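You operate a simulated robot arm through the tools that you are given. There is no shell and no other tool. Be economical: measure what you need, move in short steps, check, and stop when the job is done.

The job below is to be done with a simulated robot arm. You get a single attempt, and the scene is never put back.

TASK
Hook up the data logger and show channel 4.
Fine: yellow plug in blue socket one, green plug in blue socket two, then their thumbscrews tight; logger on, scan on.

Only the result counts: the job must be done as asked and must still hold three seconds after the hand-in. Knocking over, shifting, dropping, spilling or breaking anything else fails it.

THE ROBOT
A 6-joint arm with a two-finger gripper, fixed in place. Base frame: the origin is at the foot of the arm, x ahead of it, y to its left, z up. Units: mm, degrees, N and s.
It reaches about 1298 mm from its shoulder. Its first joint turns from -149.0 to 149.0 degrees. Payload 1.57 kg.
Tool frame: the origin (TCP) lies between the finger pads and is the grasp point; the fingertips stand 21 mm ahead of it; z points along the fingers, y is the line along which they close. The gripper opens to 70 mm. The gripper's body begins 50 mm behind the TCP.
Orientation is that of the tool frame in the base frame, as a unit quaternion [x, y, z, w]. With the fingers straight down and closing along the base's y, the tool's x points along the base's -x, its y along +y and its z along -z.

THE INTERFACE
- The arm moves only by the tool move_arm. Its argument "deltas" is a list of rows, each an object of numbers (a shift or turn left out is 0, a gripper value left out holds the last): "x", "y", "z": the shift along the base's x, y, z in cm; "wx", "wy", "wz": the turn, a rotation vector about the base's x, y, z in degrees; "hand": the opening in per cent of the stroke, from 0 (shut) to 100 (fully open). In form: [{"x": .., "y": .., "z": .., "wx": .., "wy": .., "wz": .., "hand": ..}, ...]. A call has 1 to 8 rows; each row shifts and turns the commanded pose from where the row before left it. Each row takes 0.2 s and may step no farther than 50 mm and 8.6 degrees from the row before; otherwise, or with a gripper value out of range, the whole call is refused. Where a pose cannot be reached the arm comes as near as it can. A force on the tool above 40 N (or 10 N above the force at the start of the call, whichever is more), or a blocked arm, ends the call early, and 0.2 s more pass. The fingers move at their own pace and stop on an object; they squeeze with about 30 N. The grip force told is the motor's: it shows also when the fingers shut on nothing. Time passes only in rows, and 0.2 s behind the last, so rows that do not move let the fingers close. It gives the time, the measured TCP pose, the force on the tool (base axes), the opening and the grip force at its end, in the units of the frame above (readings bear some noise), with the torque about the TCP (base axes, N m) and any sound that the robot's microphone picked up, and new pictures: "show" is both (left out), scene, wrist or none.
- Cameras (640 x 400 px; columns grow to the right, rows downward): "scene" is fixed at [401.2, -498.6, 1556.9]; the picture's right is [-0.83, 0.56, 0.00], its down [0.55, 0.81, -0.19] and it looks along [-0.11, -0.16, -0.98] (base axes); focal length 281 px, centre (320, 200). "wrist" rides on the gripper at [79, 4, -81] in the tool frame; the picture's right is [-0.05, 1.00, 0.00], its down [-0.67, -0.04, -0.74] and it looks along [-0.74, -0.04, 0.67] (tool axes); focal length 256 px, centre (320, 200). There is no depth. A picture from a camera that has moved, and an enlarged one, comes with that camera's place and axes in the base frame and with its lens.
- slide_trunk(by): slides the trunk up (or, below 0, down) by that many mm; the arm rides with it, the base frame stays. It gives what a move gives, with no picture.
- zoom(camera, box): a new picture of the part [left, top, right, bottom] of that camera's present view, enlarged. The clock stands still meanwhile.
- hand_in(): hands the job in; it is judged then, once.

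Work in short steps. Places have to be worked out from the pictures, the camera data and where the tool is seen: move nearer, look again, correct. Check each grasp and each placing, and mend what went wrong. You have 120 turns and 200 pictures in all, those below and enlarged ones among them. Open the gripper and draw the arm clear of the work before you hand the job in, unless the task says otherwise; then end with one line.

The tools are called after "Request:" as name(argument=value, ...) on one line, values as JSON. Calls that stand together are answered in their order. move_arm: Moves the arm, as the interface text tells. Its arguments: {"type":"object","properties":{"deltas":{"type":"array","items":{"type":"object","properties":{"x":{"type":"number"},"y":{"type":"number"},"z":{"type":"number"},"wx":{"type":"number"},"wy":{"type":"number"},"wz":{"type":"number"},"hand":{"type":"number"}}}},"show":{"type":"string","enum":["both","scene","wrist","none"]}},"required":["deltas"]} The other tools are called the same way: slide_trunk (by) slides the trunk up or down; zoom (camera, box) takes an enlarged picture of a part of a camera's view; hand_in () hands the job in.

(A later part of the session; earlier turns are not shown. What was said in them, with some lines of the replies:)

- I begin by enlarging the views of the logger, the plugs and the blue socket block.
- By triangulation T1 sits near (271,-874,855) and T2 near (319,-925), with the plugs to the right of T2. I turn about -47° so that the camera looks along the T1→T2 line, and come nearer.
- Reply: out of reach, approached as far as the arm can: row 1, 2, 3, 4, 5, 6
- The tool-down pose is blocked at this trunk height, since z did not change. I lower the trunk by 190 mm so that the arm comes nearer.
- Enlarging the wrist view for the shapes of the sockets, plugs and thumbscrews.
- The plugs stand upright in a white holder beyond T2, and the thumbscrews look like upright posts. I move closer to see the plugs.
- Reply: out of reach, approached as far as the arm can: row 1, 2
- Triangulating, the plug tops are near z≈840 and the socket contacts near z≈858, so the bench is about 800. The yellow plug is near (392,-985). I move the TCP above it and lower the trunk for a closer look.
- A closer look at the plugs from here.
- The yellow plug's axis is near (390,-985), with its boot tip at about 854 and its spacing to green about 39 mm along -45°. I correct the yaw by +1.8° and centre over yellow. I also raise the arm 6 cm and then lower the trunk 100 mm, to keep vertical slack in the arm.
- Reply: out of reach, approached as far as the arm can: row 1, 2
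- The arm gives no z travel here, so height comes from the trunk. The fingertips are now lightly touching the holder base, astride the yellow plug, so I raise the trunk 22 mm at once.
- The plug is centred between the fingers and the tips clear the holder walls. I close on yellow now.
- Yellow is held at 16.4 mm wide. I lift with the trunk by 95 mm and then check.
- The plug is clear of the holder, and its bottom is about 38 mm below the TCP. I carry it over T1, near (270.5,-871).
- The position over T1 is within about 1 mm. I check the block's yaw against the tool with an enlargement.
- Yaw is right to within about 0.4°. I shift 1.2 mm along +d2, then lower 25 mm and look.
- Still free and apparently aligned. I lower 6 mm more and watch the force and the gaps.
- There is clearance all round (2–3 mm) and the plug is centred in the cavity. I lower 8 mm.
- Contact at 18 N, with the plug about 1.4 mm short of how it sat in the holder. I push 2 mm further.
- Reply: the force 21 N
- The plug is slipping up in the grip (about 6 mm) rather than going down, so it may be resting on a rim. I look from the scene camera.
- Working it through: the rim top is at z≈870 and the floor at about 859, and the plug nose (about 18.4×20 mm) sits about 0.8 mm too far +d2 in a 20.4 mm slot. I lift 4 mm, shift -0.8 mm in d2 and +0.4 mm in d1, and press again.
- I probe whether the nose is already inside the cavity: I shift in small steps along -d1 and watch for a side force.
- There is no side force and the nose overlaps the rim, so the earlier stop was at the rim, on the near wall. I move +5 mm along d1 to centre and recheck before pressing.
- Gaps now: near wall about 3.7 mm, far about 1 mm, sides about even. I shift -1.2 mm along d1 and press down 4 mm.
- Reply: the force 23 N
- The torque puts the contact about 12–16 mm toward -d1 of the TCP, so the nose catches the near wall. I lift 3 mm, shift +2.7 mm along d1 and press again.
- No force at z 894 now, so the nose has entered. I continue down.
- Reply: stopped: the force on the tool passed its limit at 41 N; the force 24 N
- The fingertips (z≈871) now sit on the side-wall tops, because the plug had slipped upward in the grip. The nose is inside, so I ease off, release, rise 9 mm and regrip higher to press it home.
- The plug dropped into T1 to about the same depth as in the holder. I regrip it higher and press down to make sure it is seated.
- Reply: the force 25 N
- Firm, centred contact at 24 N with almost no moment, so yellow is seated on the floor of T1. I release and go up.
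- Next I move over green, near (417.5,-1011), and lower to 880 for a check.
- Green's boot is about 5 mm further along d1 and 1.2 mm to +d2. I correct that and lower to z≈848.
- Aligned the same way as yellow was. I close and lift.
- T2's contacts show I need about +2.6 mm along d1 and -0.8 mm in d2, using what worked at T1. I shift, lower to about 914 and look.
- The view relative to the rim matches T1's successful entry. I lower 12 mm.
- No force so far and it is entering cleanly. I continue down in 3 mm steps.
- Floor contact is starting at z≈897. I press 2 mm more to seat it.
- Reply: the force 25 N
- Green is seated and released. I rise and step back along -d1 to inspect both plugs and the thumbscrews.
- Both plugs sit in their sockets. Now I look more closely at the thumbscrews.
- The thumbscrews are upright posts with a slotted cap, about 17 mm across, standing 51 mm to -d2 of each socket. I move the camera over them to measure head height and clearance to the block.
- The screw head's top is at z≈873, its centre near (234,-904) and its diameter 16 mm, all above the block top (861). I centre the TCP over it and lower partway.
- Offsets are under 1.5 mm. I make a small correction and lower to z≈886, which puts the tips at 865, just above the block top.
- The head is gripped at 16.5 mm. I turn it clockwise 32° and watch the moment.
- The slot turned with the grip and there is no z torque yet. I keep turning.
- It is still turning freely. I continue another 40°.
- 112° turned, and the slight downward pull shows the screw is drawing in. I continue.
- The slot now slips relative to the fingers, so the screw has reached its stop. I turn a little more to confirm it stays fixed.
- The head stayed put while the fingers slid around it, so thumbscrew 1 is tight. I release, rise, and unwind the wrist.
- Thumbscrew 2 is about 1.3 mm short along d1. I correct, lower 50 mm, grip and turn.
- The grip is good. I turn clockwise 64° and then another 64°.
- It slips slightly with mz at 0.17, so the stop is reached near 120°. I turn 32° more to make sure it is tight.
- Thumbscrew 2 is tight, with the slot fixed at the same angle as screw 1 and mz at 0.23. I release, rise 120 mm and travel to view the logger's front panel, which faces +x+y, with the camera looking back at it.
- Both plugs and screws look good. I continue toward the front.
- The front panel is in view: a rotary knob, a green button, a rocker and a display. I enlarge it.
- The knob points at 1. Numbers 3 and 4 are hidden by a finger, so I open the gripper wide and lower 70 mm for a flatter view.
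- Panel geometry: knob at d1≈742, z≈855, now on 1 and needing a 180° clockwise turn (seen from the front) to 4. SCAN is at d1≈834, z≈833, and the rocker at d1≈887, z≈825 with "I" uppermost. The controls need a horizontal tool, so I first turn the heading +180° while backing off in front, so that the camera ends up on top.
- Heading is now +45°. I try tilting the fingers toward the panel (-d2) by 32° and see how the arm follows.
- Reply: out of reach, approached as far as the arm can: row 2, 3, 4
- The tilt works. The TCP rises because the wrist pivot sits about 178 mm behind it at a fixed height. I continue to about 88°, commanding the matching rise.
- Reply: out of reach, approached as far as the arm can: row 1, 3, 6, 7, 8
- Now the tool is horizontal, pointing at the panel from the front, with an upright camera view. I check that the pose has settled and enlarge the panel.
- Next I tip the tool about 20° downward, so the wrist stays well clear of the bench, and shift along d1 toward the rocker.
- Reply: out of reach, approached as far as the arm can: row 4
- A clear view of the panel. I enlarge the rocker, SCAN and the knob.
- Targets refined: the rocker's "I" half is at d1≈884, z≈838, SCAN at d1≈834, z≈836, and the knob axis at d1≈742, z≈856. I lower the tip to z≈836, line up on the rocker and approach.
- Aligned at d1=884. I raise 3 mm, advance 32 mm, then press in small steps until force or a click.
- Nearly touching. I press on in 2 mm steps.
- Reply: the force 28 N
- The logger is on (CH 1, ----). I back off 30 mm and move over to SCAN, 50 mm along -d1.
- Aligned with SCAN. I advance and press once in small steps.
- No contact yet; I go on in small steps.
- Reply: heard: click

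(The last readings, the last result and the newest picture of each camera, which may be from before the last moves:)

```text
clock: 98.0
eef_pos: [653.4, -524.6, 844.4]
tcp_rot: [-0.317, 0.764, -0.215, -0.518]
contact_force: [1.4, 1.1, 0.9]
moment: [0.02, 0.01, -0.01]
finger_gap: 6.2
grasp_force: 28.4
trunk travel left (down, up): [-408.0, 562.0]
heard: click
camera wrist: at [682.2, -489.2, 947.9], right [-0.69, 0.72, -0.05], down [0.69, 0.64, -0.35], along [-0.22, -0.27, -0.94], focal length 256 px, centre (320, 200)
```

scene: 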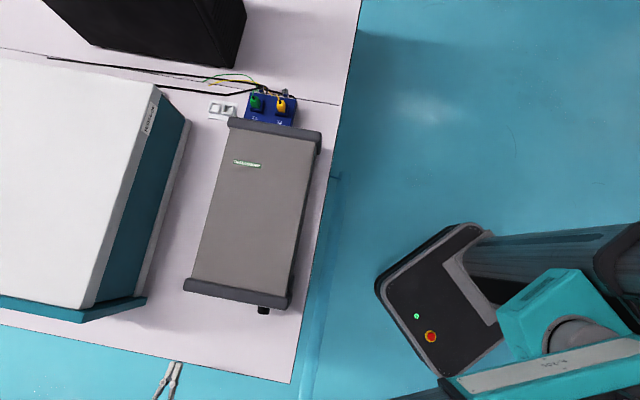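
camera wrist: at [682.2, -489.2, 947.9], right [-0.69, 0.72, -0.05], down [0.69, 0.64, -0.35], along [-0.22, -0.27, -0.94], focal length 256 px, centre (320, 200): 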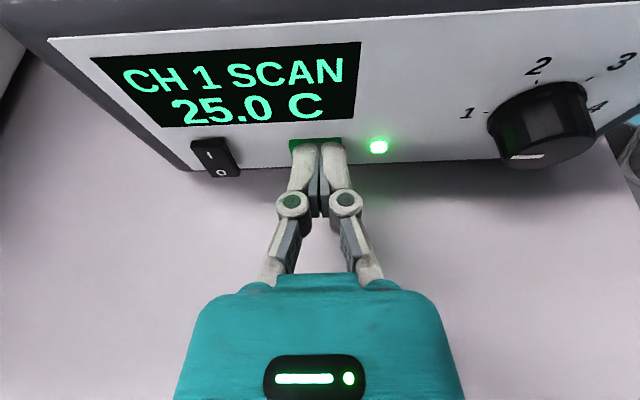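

Scan is on: a click, the green LED lit and a reading of 25.0 C. I retreat 100 mm, level the tool to about 5° down to match the knob axis, and shift to d1≈742 with the gripper open.

Request:
move_arm(deltas=[{"x": 3.4, "y": 3.4}, {"x": 3.4, "y": 3.4}, {"wx": -5.7, "wy": 5.7, "z": 2.4, "hand": 80}, {"wx": -5.7, "wy": 5.7, "z": 2.4}, {"x": -3.2, "y": 3.2}, {"x": -3.2, "y": 3.2}, {}])

```text
clock: 99.7
eef_pos: [660.5, -394.8, 895.0]
tcp_rot: [-0.284, 0.683, -0.259, -0.622]
contact_force: [0.0, -0.6, -0.1]
moment: [-0.01, 0.02, 0.01]
finger_gap: 55.9
grasp_force: 0.0
out of reach, approached as far as the arm can: row 4, 6
trunk travel left (down, up): [-408.0, 562.0]
camera wrist: at [707.6, -340.5, 982.1], right [-0.7, 0.71, -0.05], down [0.59, 0.54, -0.59], along [-0.39, -0.45, -0.8], focal length 256 px, centre (320, 200)
```

scene: 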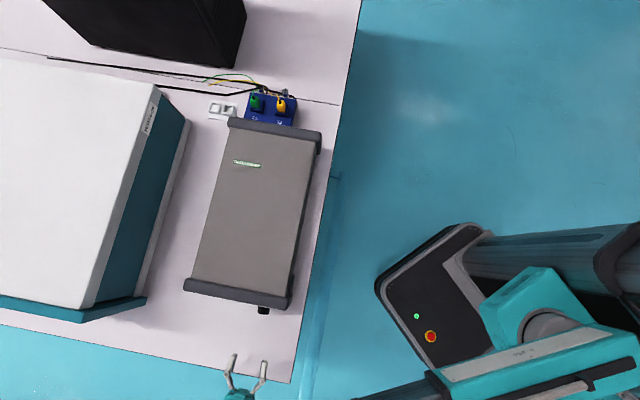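
wrist: 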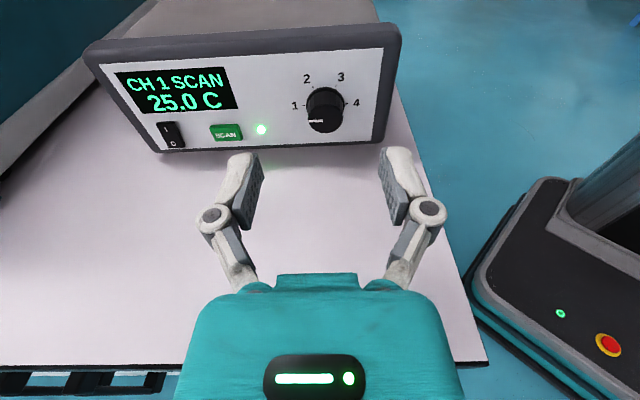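

Good: the tool is 5.4° down with everything in view. I enlarge the knob to locate its axis.

Request:
zoom(camera="wrist", box=[270, 60, 390, 150])

```text
4.44 times, centred on (330, 105) of wrist
camera zoom: at [707.6, -340.5, 982.1], right [-0.7, 0.71, -0.05], down [0.59, 0.54, -0.59], along [-0.39, -0.45, -0.8], focal length 1138 px, centre (276, 622)
```

zoom: 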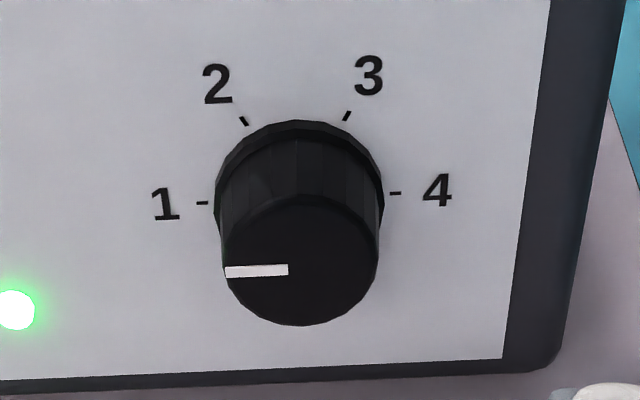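

Knob axis: d1≈743, z≈857, grip diameter about 27 mm. I pre-roll the tool -64° about its axis so that I can then turn the knob through a long clockwise stroke.

Request:
move_arm(deltas=[{"x": -0.22, "y": 0.22, "wx": 5.62, "wy": 5.66, "wz": 0.75}, {"wx": 5.62, "wy": 5.66, "wz": 0.75}, {"wx": 5.62, "wy": 5.66, "wz": 0.75}, {"wx": 5.62, "wy": 5.66, "wz": 0.75}, {"wx": 5.62, "wy": 5.66, "wz": 0.75}, {"wx": 5.62, "wy": 5.66, "wz": 0.75}, {"wx": 5.62, "wy": 5.66, "wz": 0.75}, {"wx": 5.62, "wy": 5.66, "wz": 0.75}], show="none")

Request:
slide_trunk(by=-37)

Request:
move_arm(deltas=[{}])

```text
clock: 101.5
eef_pos: [655.7, -392.1, 896.0]
tcp_rot: [0.603, -0.427, -0.111, 0.665]
contact_force: [0.8, 0.1, -0.4]
moment: [0.0, 0.02, 0.03]
finger_gap: 56.0
grasp_force: 0.1
trunk travel left (down, up): [-408.0, 562.0]
```

```text
clock: 102.3
eef_pos: [653.9, -392.0, 858.8]
tcp_rot: [0.603, -0.428, -0.111, 0.664]
contact_force: [0.6, -0.2, -0.4]
moment: [0.03, -0.01, 0.02]
finger_gap: 56.0
grasp_force: 0.1
trunk travel left (down, up): [-371.0, 599.0]
```

```text
clock: 102.7
eef_pos: [654.2, -391.7, 859.2]
tcp_rot: [0.603, -0.428, -0.11, 0.664]
contact_force: [0.4, 0.8, -0.5]
moment: [0.05, 0.0, 0.01]
finger_gap: 56.2
grasp_force: 0.1
trunk travel left (down, up): [-371.0, 599.0]
camera wrist: at [757.8, -386.8, 904.4], right [-0.4, 0.28, 0.87], down [0.13, 0.96, -0.25], along [-0.91, 0.01, -0.42], focal length 256 px, centre (320, 200)
```

scene: 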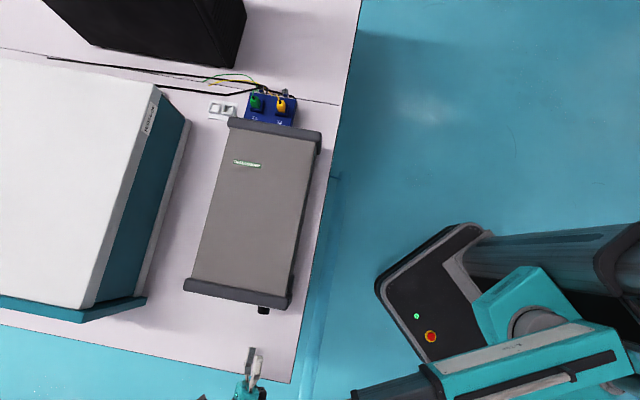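
wrist: 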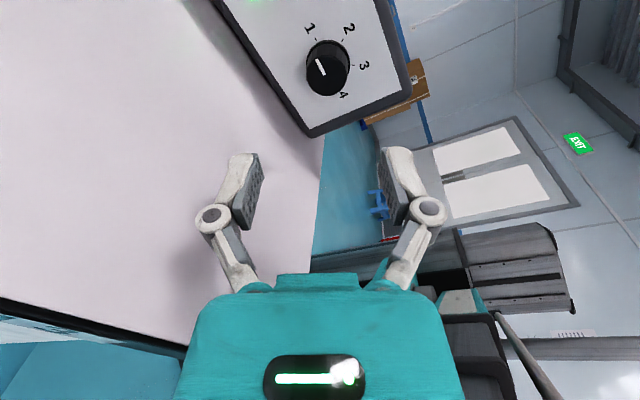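

The two views differ by a few mm on the knob axis, so I enlarge for a precise reading.

Request:
zoom(camera="wrist", box=[270, 10, 390, 110])

```text
4.00 times, centred on (330, 60) of wrist
camera zoom: at [757.8, -386.8, 904.4], right [-0.4, 0.28, 0.87], down [0.13, 0.96, -0.25], along [-0.91, 0.01, -0.42], focal length 1024 px, centre (280, 760)
```

zoom: 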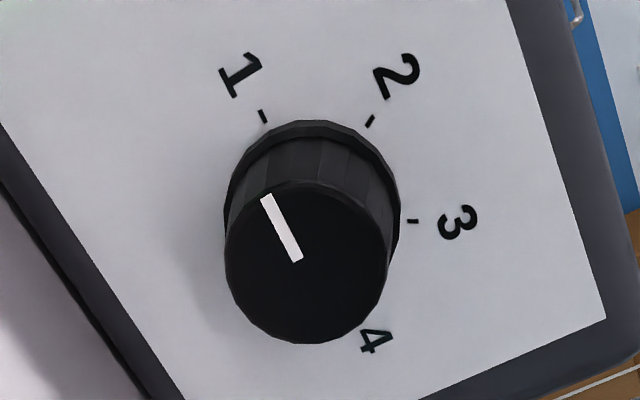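

Consistent now: axis at d1≈744, z≈857. I shift +4 mm, advance 62 mm and check.

Request:
move_arm(deltas=[{"x": 0.28, "y": -0.28}, {"x": -2.18, "y": -2.18}, {"x": -2.18, "y": -2.18}, {}], show="wrist")

Request:
zoom(camera="wrist", box=[240, 80, 400, 180])

```text
clock: 103.7
eef_pos: [614.4, -439.1, 859.3]
tcp_rot: [0.603, -0.427, -0.111, 0.665]
contact_force: [0.3, 0.2, 0.0]
moment: [-0.01, 0.04, -0.01]
finger_gap: 56.0
grasp_force: 0.1
trunk travel left (down, up): [-371.0, 599.0]
camera wrist: at [718.6, -433.8, 904.5], right [-0.4, 0.28, 0.87], down [0.13, 0.96, -0.25], along [-0.91, 0.01, -0.42], focal length 256 px, centre (320, 200)
```

wrist: 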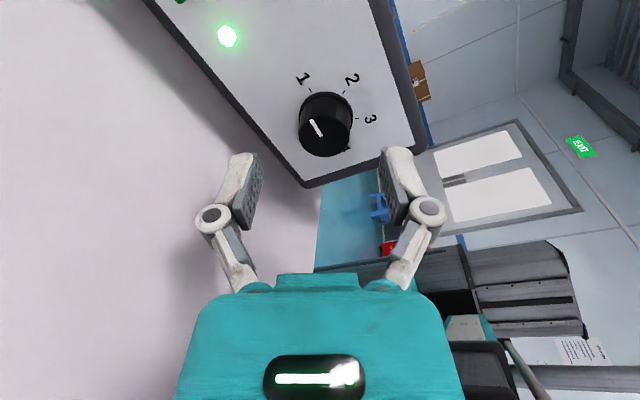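

```text
4.00 times, centred on (320, 130) of wrist
camera zoom: at [718.6, -433.8, 904.5], right [-0.4, 0.28, 0.87], down [0.13, 0.96, -0.25], along [-0.91, 0.01, -0.42], focal length 1024 px, centre (320, 480)
```

zoom: 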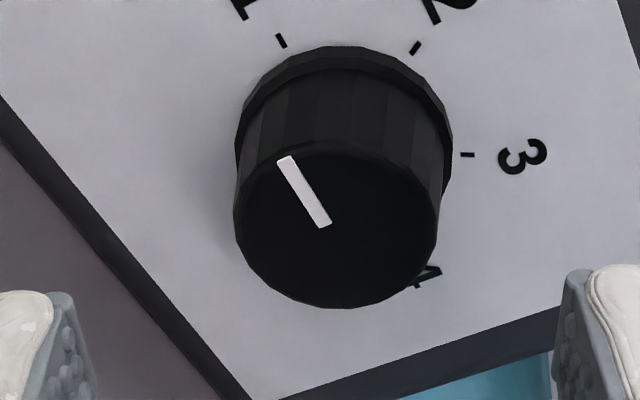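

Well centred. I advance the last 29 mm, raise 1 mm, and close on the knob.

Request:
slide_trunk(by=1.5)

Request:
move_arm(deltas=[{"x": -1.05, "y": -0.95}, {"x": -1.05, "y": -1.0}, {}, {"hand": 0}, {}, {}, {}], show="wrist")

Request:
zoom(camera="wrist", box=[240, 80, 400, 220])

```text
clock: 104.2
eef_pos: [615.0, -438.6, 860.5]
tcp_rot: [0.602, -0.428, -0.111, 0.665]
contact_force: [-0.2, 0.0, 0.4]
moment: [0.01, 0.02, -0.03]
finger_gap: 55.8
grasp_force: 0.0
trunk travel left (down, up): [-373.0, 597.0]
```

```text
clock: 105.8
eef_pos: [596.4, -460.2, 859.4]
tcp_rot: [0.602, -0.428, -0.111, 0.664]
contact_force: [4.5, 2.1, -7.9]
moment: [0.26, -0.34, -0.17]
finger_gap: 29.2
grasp_force: 32.4
trunk travel left (down, up): [-373.0, 597.0]
camera wrist: at [699.1, -454.3, 905.1], right [-0.4, 0.28, 0.87], down [0.13, 0.96, -0.25], along [-0.91, 0.01, -0.42], focal length 256 px, centre (320, 200)
```

wrist: 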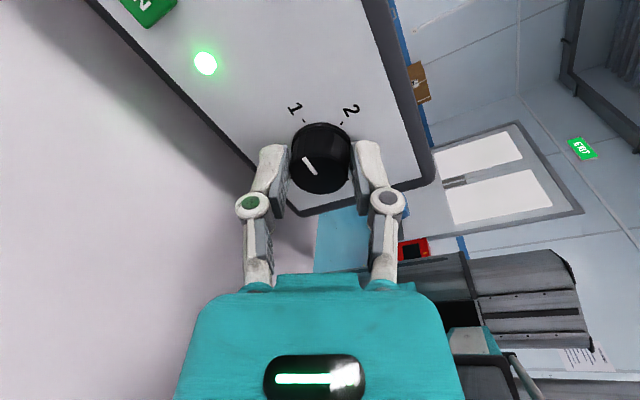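

```text
2.86 times, centred on (320, 150) of wrist
camera zoom: at [699.1, -454.3, 905.1], right [-0.4, 0.28, 0.87], down [0.13, 0.96, -0.25], along [-0.91, 0.01, -0.42], focal length 731 px, centre (320, 343)
```

zoom: 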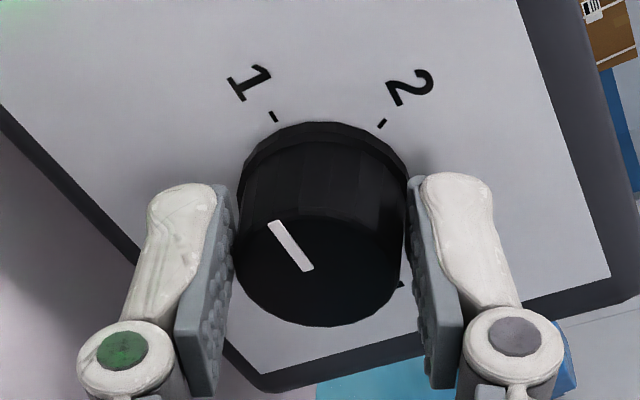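

The knob is gripped. I ease down 1 mm and turn clockwise (about the tool axis) 32°.

Request:
slide_trunk(by=-1.2)

Request:
move_arm(deltas=[{"wx": -5.61, "wy": -5.65, "wz": -0.75}, {"wx": -5.61, "wy": -5.65, "wz": -0.75}, {"wx": -5.61, "wy": -5.65, "wz": -0.75}, {"wx": -5.61, "wy": -5.65, "wz": -0.75}], show="wrist")

Request:
zoom(camera="wrist", box=[240, 80, 400, 220])

```text
clock: 106.3
eef_pos: [594.9, -459.0, 860.8]
tcp_rot: [0.602, -0.427, -0.111, 0.665]
contact_force: [7.5, -0.4, 2.5]
moment: [0.0, -0.06, -0.63]
finger_gap: 29.5
grasp_force: 32.5
trunk travel left (down, up): [-372.0, 598.0]
```

```text
clock: 107.3
eef_pos: [595.7, -458.8, 860.4]
tcp_rot: [0.459, -0.578, 0.078, 0.67]
contact_force: [2.3, 10.2, 17.1]
moment: [-0.59, 0.7, 0.34]
finger_gap: 29.3
grasp_force: 32.4
trunk travel left (down, up): [-372.0, 598.0]
camera wrist: at [673.7, -433.2, 937.1], right [-0.65, 0.59, 0.48], down [0.33, 0.79, -0.51], along [-0.68, -0.18, -0.71], focal length 256 px, centre (320, 200)
```

wrist: 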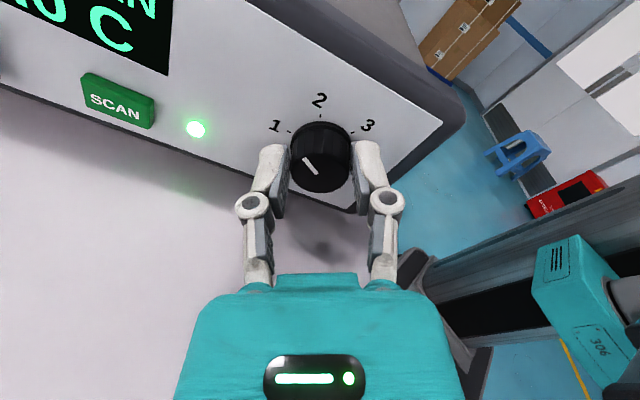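

```text
2.86 times, centred on (320, 150) of wrist
camera zoom: at [673.7, -433.2, 937.1], right [-0.65, 0.59, 0.48], down [0.33, 0.79, -0.51], along [-0.68, -0.18, -0.71], focal length 731 px, centre (320, 343)
```

zoom: 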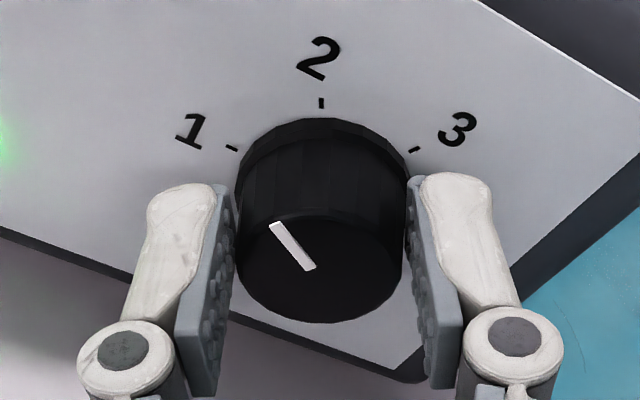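

The knob follows. I raise 1 mm to ease the side load and keep turning.

Request:
slide_trunk(by=1.2)

Request:
move_arm(deltas=[{"wx": -5.61, "wy": -5.65, "wz": -0.75}, {"wx": -5.61, "wy": -5.65, "wz": -0.75}, {"wx": -5.61, "wy": -5.65, "wz": -0.75}, {"wx": -5.61, "wy": -5.65, "wz": -0.75}], show="wrist")

```text
clock: 107.8
eef_pos: [595.1, -457.6, 860.2]
tcp_rot: [0.46, -0.579, 0.077, 0.669]
contact_force: [-3.9, 15.7, 4.8]
moment: [-0.21, 0.33, -0.1]
finger_gap: 29.0
grasp_force: 32.1
trunk travel left (down, up): [-373.0, 597.0]
```

```text
clock: 108.8
eef_pos: [592.1, -457.8, 862.2]
tcp_rot: [-0.281, 0.683, -0.258, -0.623]
contact_force: [-16.3, 26.5, -1.3]
moment: [-0.05, 0.34, -0.35]
finger_gap: 29.6
grasp_force: 32.5
trunk travel left (down, up): [-373.0, 597.0]
camera wrist: at [641.4, -403.3, 947.7], right [-0.7, 0.71, -0.06], down [0.6, 0.54, -0.59], along [-0.39, -0.45, -0.8], focal length 256 px, centre (320, 200)
```

wrist: 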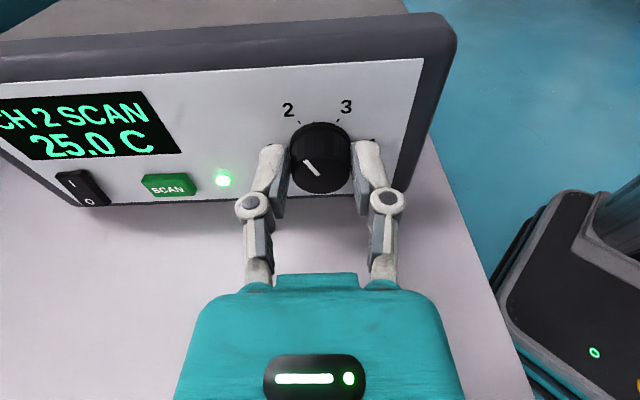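

CH 2 shows. There is a 30 N side load toward -d1, so I yield 2.5 mm in -d1 before going on.

Request:
move_arm(deltas=[{"x": -0.17, "y": 0.17}, {}], show="none")

Request:
zoom(camera="scene", box=[170, 220, 330, 330])

```text
clock: 109.4
eef_pos: [592.5, -456.8, 861.1]
tcp_rot: [-0.283, 0.683, -0.258, -0.622]
contact_force: [-1.8, 19.2, 4.8]
moment: [0.54, -0.45, -0.54]
finger_gap: 29.5
grasp_force: 32.0
trunk travel left (down, up): [-373.0, 597.0]
```

```text
3.64 times, centred on (250, 275) of scene
camera zoom: at [401.2, -498.6, 1556.9], right [-0.83, 0.56, 0.0], down [0.55, 0.81, -0.19], along [-0.11, -0.16, -0.98], focal length 1023 px, centre (574, -73)
```

zoom: 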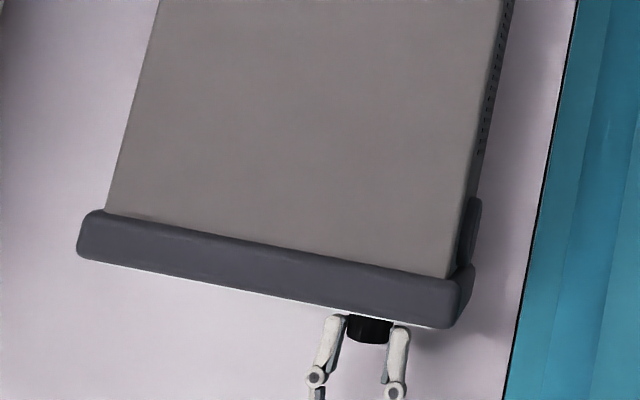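

The logger is unmoved. I relieve a bit more and turn another 32°.

Request:
move_arm(deltas=[{"x": -0.04, "y": 0.12}, {"wx": -5.61, "wy": -5.65, "wz": -0.75}, {"wx": -5.61, "wy": -5.65, "wz": -0.75}, {"wx": -5.61, "wy": -5.65, "wz": -0.75}, {"wx": -5.61, "wy": -5.65, "wz": -0.75}], show="wrist")

```text
clock: 110.6
eef_pos: [592.0, -455.9, 859.5]
tcp_rot: [-0.084, 0.735, -0.42, -0.525]
contact_force: [-6.3, 10.3, 3.2]
moment: [0.32, -0.25, 0.36]
finger_gap: 29.3
grasp_force: 32.0
trunk travel left (down, up): [-373.0, 597.0]
camera wrist: at [611.7, -371.6, 932.7], right [-0.54, 0.62, -0.57], down [0.83, 0.29, -0.47], along [-0.12, -0.73, -0.67], focal length 256 px, centre (320, 200)
```

wrist: 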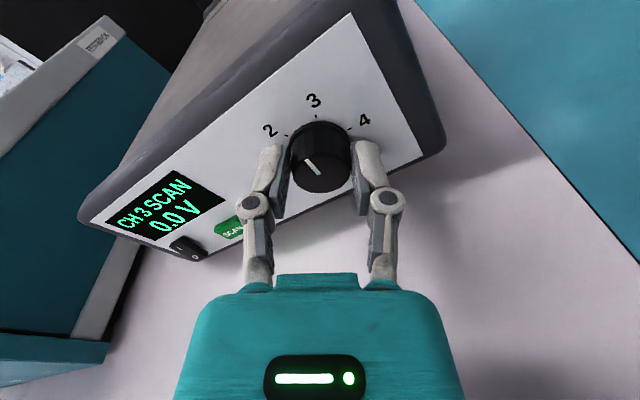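

CH 3 now. I continue to roll +64.

Request:
move_arm(deltas=[{"x": -0.05, "y": 0.07}, {"wx": -5.61, "wy": -5.65, "wz": -0.75}, {"wx": -5.61, "wy": -5.65, "wz": -0.75}, {"wx": -5.61, "wy": -5.65, "wz": -0.75}, {"wx": -5.61, "wy": -5.65, "wz": -0.75}], show="wrist")

```text
clock: 112.0
eef_pos: [591.3, -454.9, 859.4]
tcp_rot: [0.122, 0.732, -0.545, -0.391]
contact_force: [-1.3, 4.0, -6.2]
moment: [-0.13, 0.17, -0.21]
finger_gap: 29.3
grasp_force: 31.6
trunk travel left (down, up): [-373.0, 597.0]
stopped in row 5: the force on the tool passed its limit at 41 N (the readings are from after the stop); the commanded pose is now the measured one
camera wrist: at [594.7, -349.6, 897.9], right [-0.21, 0.34, -0.92], down [0.98, 0.11, -0.19], along [0.03, -0.93, -0.36], focal length 256 px, centre (320, 200)
```

wrist: 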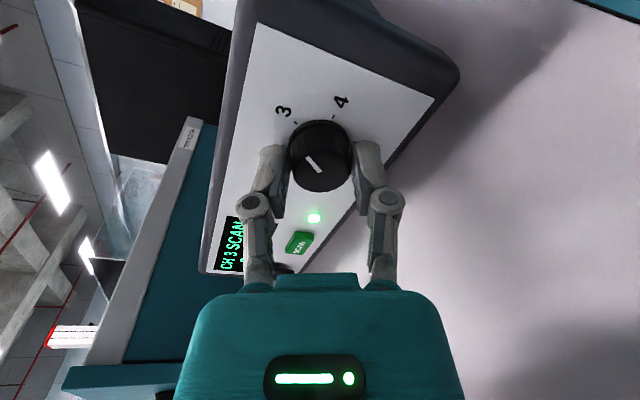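

128° turned, CH 3 still shows, and the load has relaxed. I release, roll back about 72° in place, and regrip.

Request:
move_arm(deltas=[{"hand": 80}, {}, {}], show="wrist")

Request:
move_arm(deltas=[{"wx": 5.62, "wy": 5.6, "wz": 0.8}, {"wx": 5.62, "wy": 5.6, "wz": 0.8}, {"wx": 5.62, "wy": 5.6, "wz": 0.8}, {"wx": 5.62, "wy": 5.6, "wz": 0.8}, {"wx": 5.62, "wy": 5.6, "wz": 0.8}, {"wx": 5.62, "wy": 5.6, "wz": 0.8}, {"wx": 5.62, "wy": 5.6, "wz": 0.8}, {"wx": 5.62, "wy": 5.6, "wz": 0.8}], show="wrist")

Request:
zoom(camera="wrist", box=[240, 80, 400, 220])

```text
clock: 112.8
eef_pos: [591.0, -456.7, 860.1]
tcp_rot: [0.122, 0.731, -0.546, -0.39]
contact_force: [1.0, 0.3, -0.1]
moment: [0.01, 0.0, 0.0]
finger_gap: 56.0
grasp_force: 0.1
trunk travel left (down, up): [-373.0, 597.0]
camera wrist: at [594.7, -350.0, 898.0], right [-0.21, 0.34, -0.92], down [0.98, 0.11, -0.19], along [0.03, -0.93, -0.36], focal length 256 px, centre (320, 200)
```

wrist: 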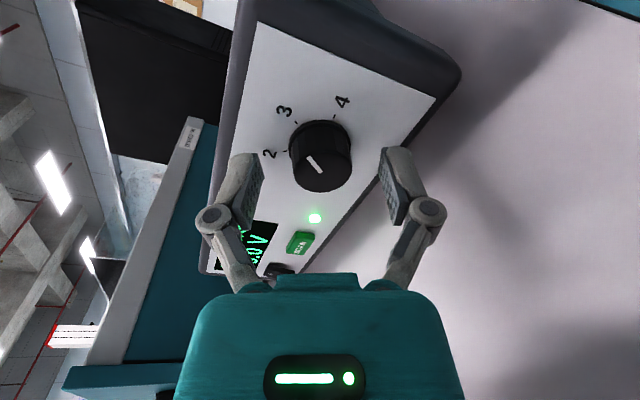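

```text
clock: 114.6
eef_pos: [592.5, -455.1, 858.1]
tcp_rot: [-0.284, 0.685, -0.257, -0.62]
contact_force: [-0.3, 0.5, 0.1]
moment: [0.03, 0.04, 0.02]
finger_gap: 55.9
grasp_force: 0.0
trunk travel left (down, up): [-373.0, 597.0]
camera wrist: at [640.2, -402.3, 945.8], right [-0.7, 0.71, -0.05], down [0.6, 0.55, -0.59], along [-0.39, -0.45, -0.81], focal length 256 px, centre (320, 200)
```

wrist: 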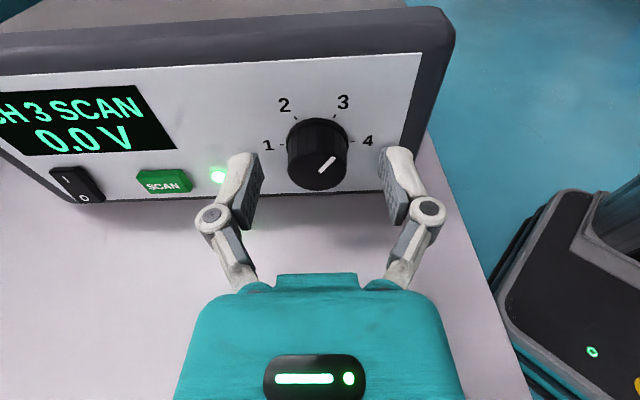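

```text
2.86 times, centred on (320, 150) of wrist
camera zoom: at [640.2, -402.3, 945.8], right [-0.7, 0.71, -0.05], down [0.6, 0.55, -0.59], along [-0.39, -0.45, -0.81], focal length 731 px, centre (320, 343)
```

zoom: 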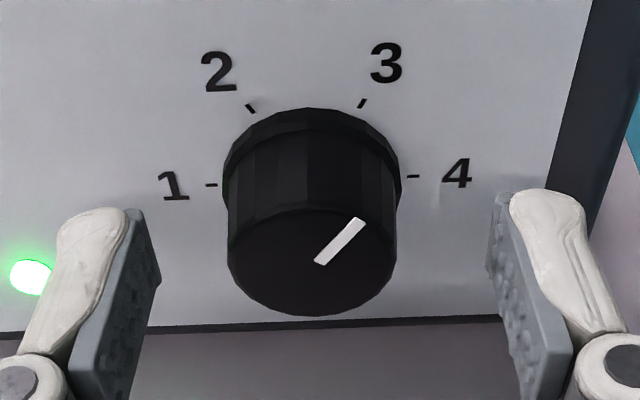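

At roll 0 the pointer stands about 45° short of 4. I centre by 1.8 mm, grip, and turn 40°.

Request:
move_arm(deltas=[{"x": 0.12, "y": -0.12}, {}, {"hand": 0}, {}, {}, {}], show="none")

Request:
move_arm(deltas=[{"wx": -5.61, "wy": -5.65, "wz": -0.75}, {"wx": -5.61, "wy": -5.65, "wz": -0.75}, {"wx": -5.61, "wy": -5.65, "wz": -0.75}, {"wx": -5.61, "wy": -5.65, "wz": -0.75}, {"wx": -5.61, "wy": -5.65, "wz": -0.75}], show="wrist")

Request:
zoom(camera="wrist", box=[240, 80, 400, 220])

```text
clock: 116.0
eef_pos: [593.5, -457.6, 859.5]
tcp_rot: [-0.283, 0.685, -0.257, -0.62]
contact_force: [1.1, 5.2, -1.1]
moment: [0.06, -0.02, -0.05]
finger_gap: 29.3
grasp_force: 31.6
trunk travel left (down, up): [-373.0, 597.0]
```

```text
clock: 117.2
eef_pos: [594.0, -456.5, 858.5]
tcp_rot: [-0.032, 0.741, -0.455, -0.493]
contact_force: [-5.5, 10.9, -5.4]
moment: [0.57, -0.5, 0.39]
finger_gap: 29.3
grasp_force: 31.8
trunk travel left (down, up): [-373.0, 597.0]
camera wrist: at [606.5, -365.3, 924.4], right [-0.47, 0.56, -0.68], down [0.88, 0.24, -0.41], along [-0.07, -0.79, -0.61], focal length 256 px, centre (320, 200)
```

wrist: 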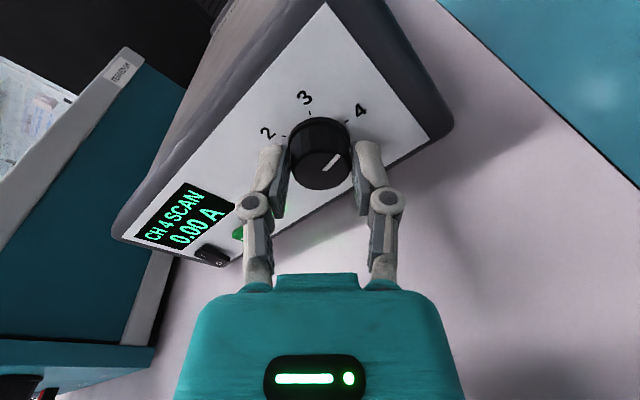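

```text
2.86 times, centred on (320, 150) of wrist
camera zoom: at [606.5, -365.3, 924.4], right [-0.47, 0.56, -0.68], down [0.88, 0.24, -0.41], along [-0.07, -0.79, -0.61], focal length 731 px, centre (320, 343)
```

zoom: 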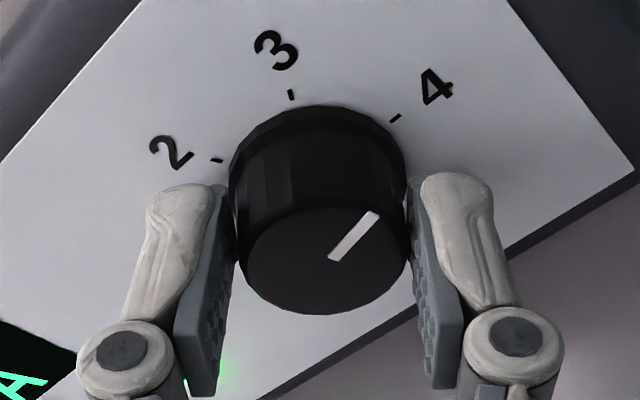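

The display shows CH 4 SCAN. I turn 6° more to centre the pointer on 4, then release and back off along the tool axis.

Request:
move_arm(deltas=[{"wx": -4.2, "wy": -4.2, "wz": -0.55}, {}, {"hand": 80}, {}, {}, {"x": 2.5, "y": 2.5}, {"x": 2.5, "y": 2.5}, {"x": 2.5, "y": 2.5}], show="wrist")

Request:
zoom(camera="wrist", box=[200, 20, 400, 160])

```text
clock: 119.0
eef_pos: [667.8, -386.2, 859.4]
tcp_rot: [0.002, 0.742, -0.482, -0.466]
contact_force: [0.2, -1.3, -0.3]
moment: [0.01, -0.01, -0.03]
finger_gap: 55.9
grasp_force: 0.0
out of reach, approached as far as the arm can: row 8
trunk travel left (down, up): [-373.0, 597.0]
camera wrist: at [677.1, -291.1, 918.4], right [-0.42, 0.51, -0.75], down [0.91, 0.21, -0.36], along [-0.02, -0.83, -0.55], focal length 256 px, centre (320, 200)
```

wrist: 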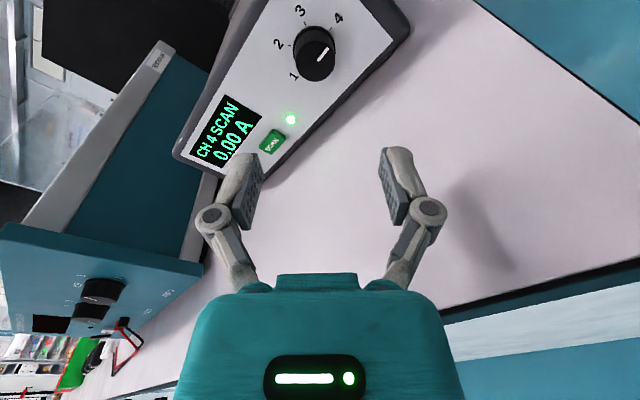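

```text
2.86 times, centred on (300, 90) of wrist
camera zoom: at [677.1, -291.1, 918.4], right [-0.42, 0.51, -0.75], down [0.91, 0.21, -0.36], along [-0.02, -0.83, -0.55], focal length 731 px, centre (377, 514)
```

zoom: 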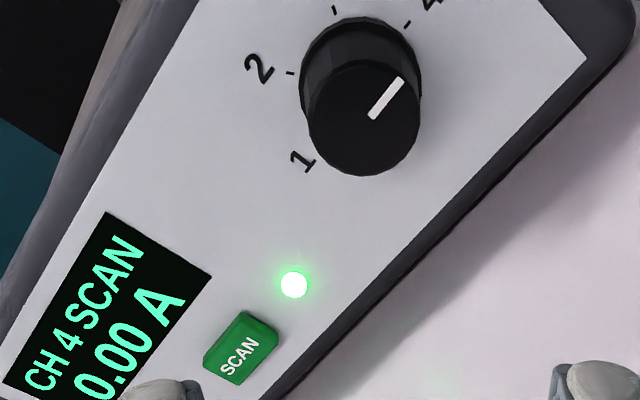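

CH 4 with scan on, and the pointer squarely on 4. I raise the arm clear and do a last check of the plugs and screws.

Request:
slide_trunk(by=150)

Request:
move_arm(deltas=[{}], show="scene")

Request:
zoom(camera="scene", box=[220, 80, 320, 140])

```text
clock: 120.7
eef_pos: [669.2, -387.0, 1008.0]
tcp_rot: [0.0, 0.742, -0.483, -0.465]
contact_force: [-0.4, -0.5, -0.1]
moment: [-0.01, 0.0, 0.01]
finger_gap: 56.2
grasp_force: 0.0
trunk travel left (down, up): [-523.0, 447.0]
```

```text
clock: 121.1
eef_pos: [668.4, -385.7, 1008.6]
tcp_rot: [0.001, 0.742, -0.482, -0.466]
contact_force: [-0.5, -0.2, -0.3]
moment: [0.01, 0.03, 0.01]
finger_gap: 55.6
grasp_force: 0.1
trunk travel left (down, up): [-523.0, 447.0]
```

scene: 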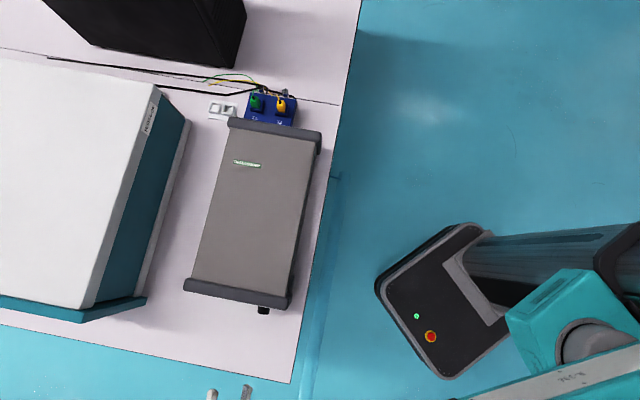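

```text
6.40 times, centred on (270, 110) of scene
camera zoom: at [401.2, -498.6, 1556.9], right [-0.83, 0.56, 0.0], down [0.55, 0.81, -0.19], along [-0.11, -0.16, -0.98], focal length 1801 px, centre (640, 776)
```

zoom: 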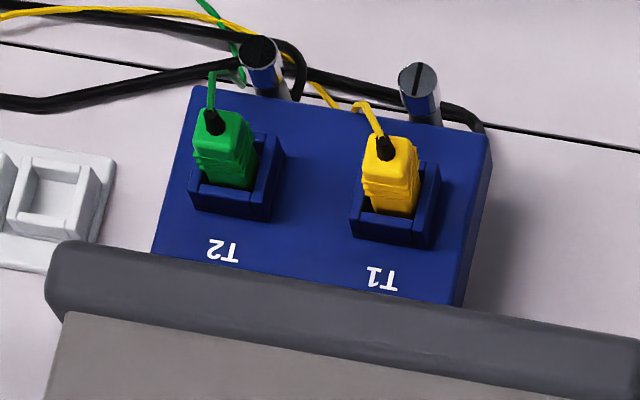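

Both plugs are seated, both screws are tight, the logger is on and scanning CH 4, and nothing else has moved. The arm is clear and the gripper open, so I hand in.

Request:
hand_in()

```text
The job is handed in.
```

The job is handed in: yellow plug in T1 and green plug in T2, both thumbscrews tight, logger on, scan running, and the display showing CH 4.
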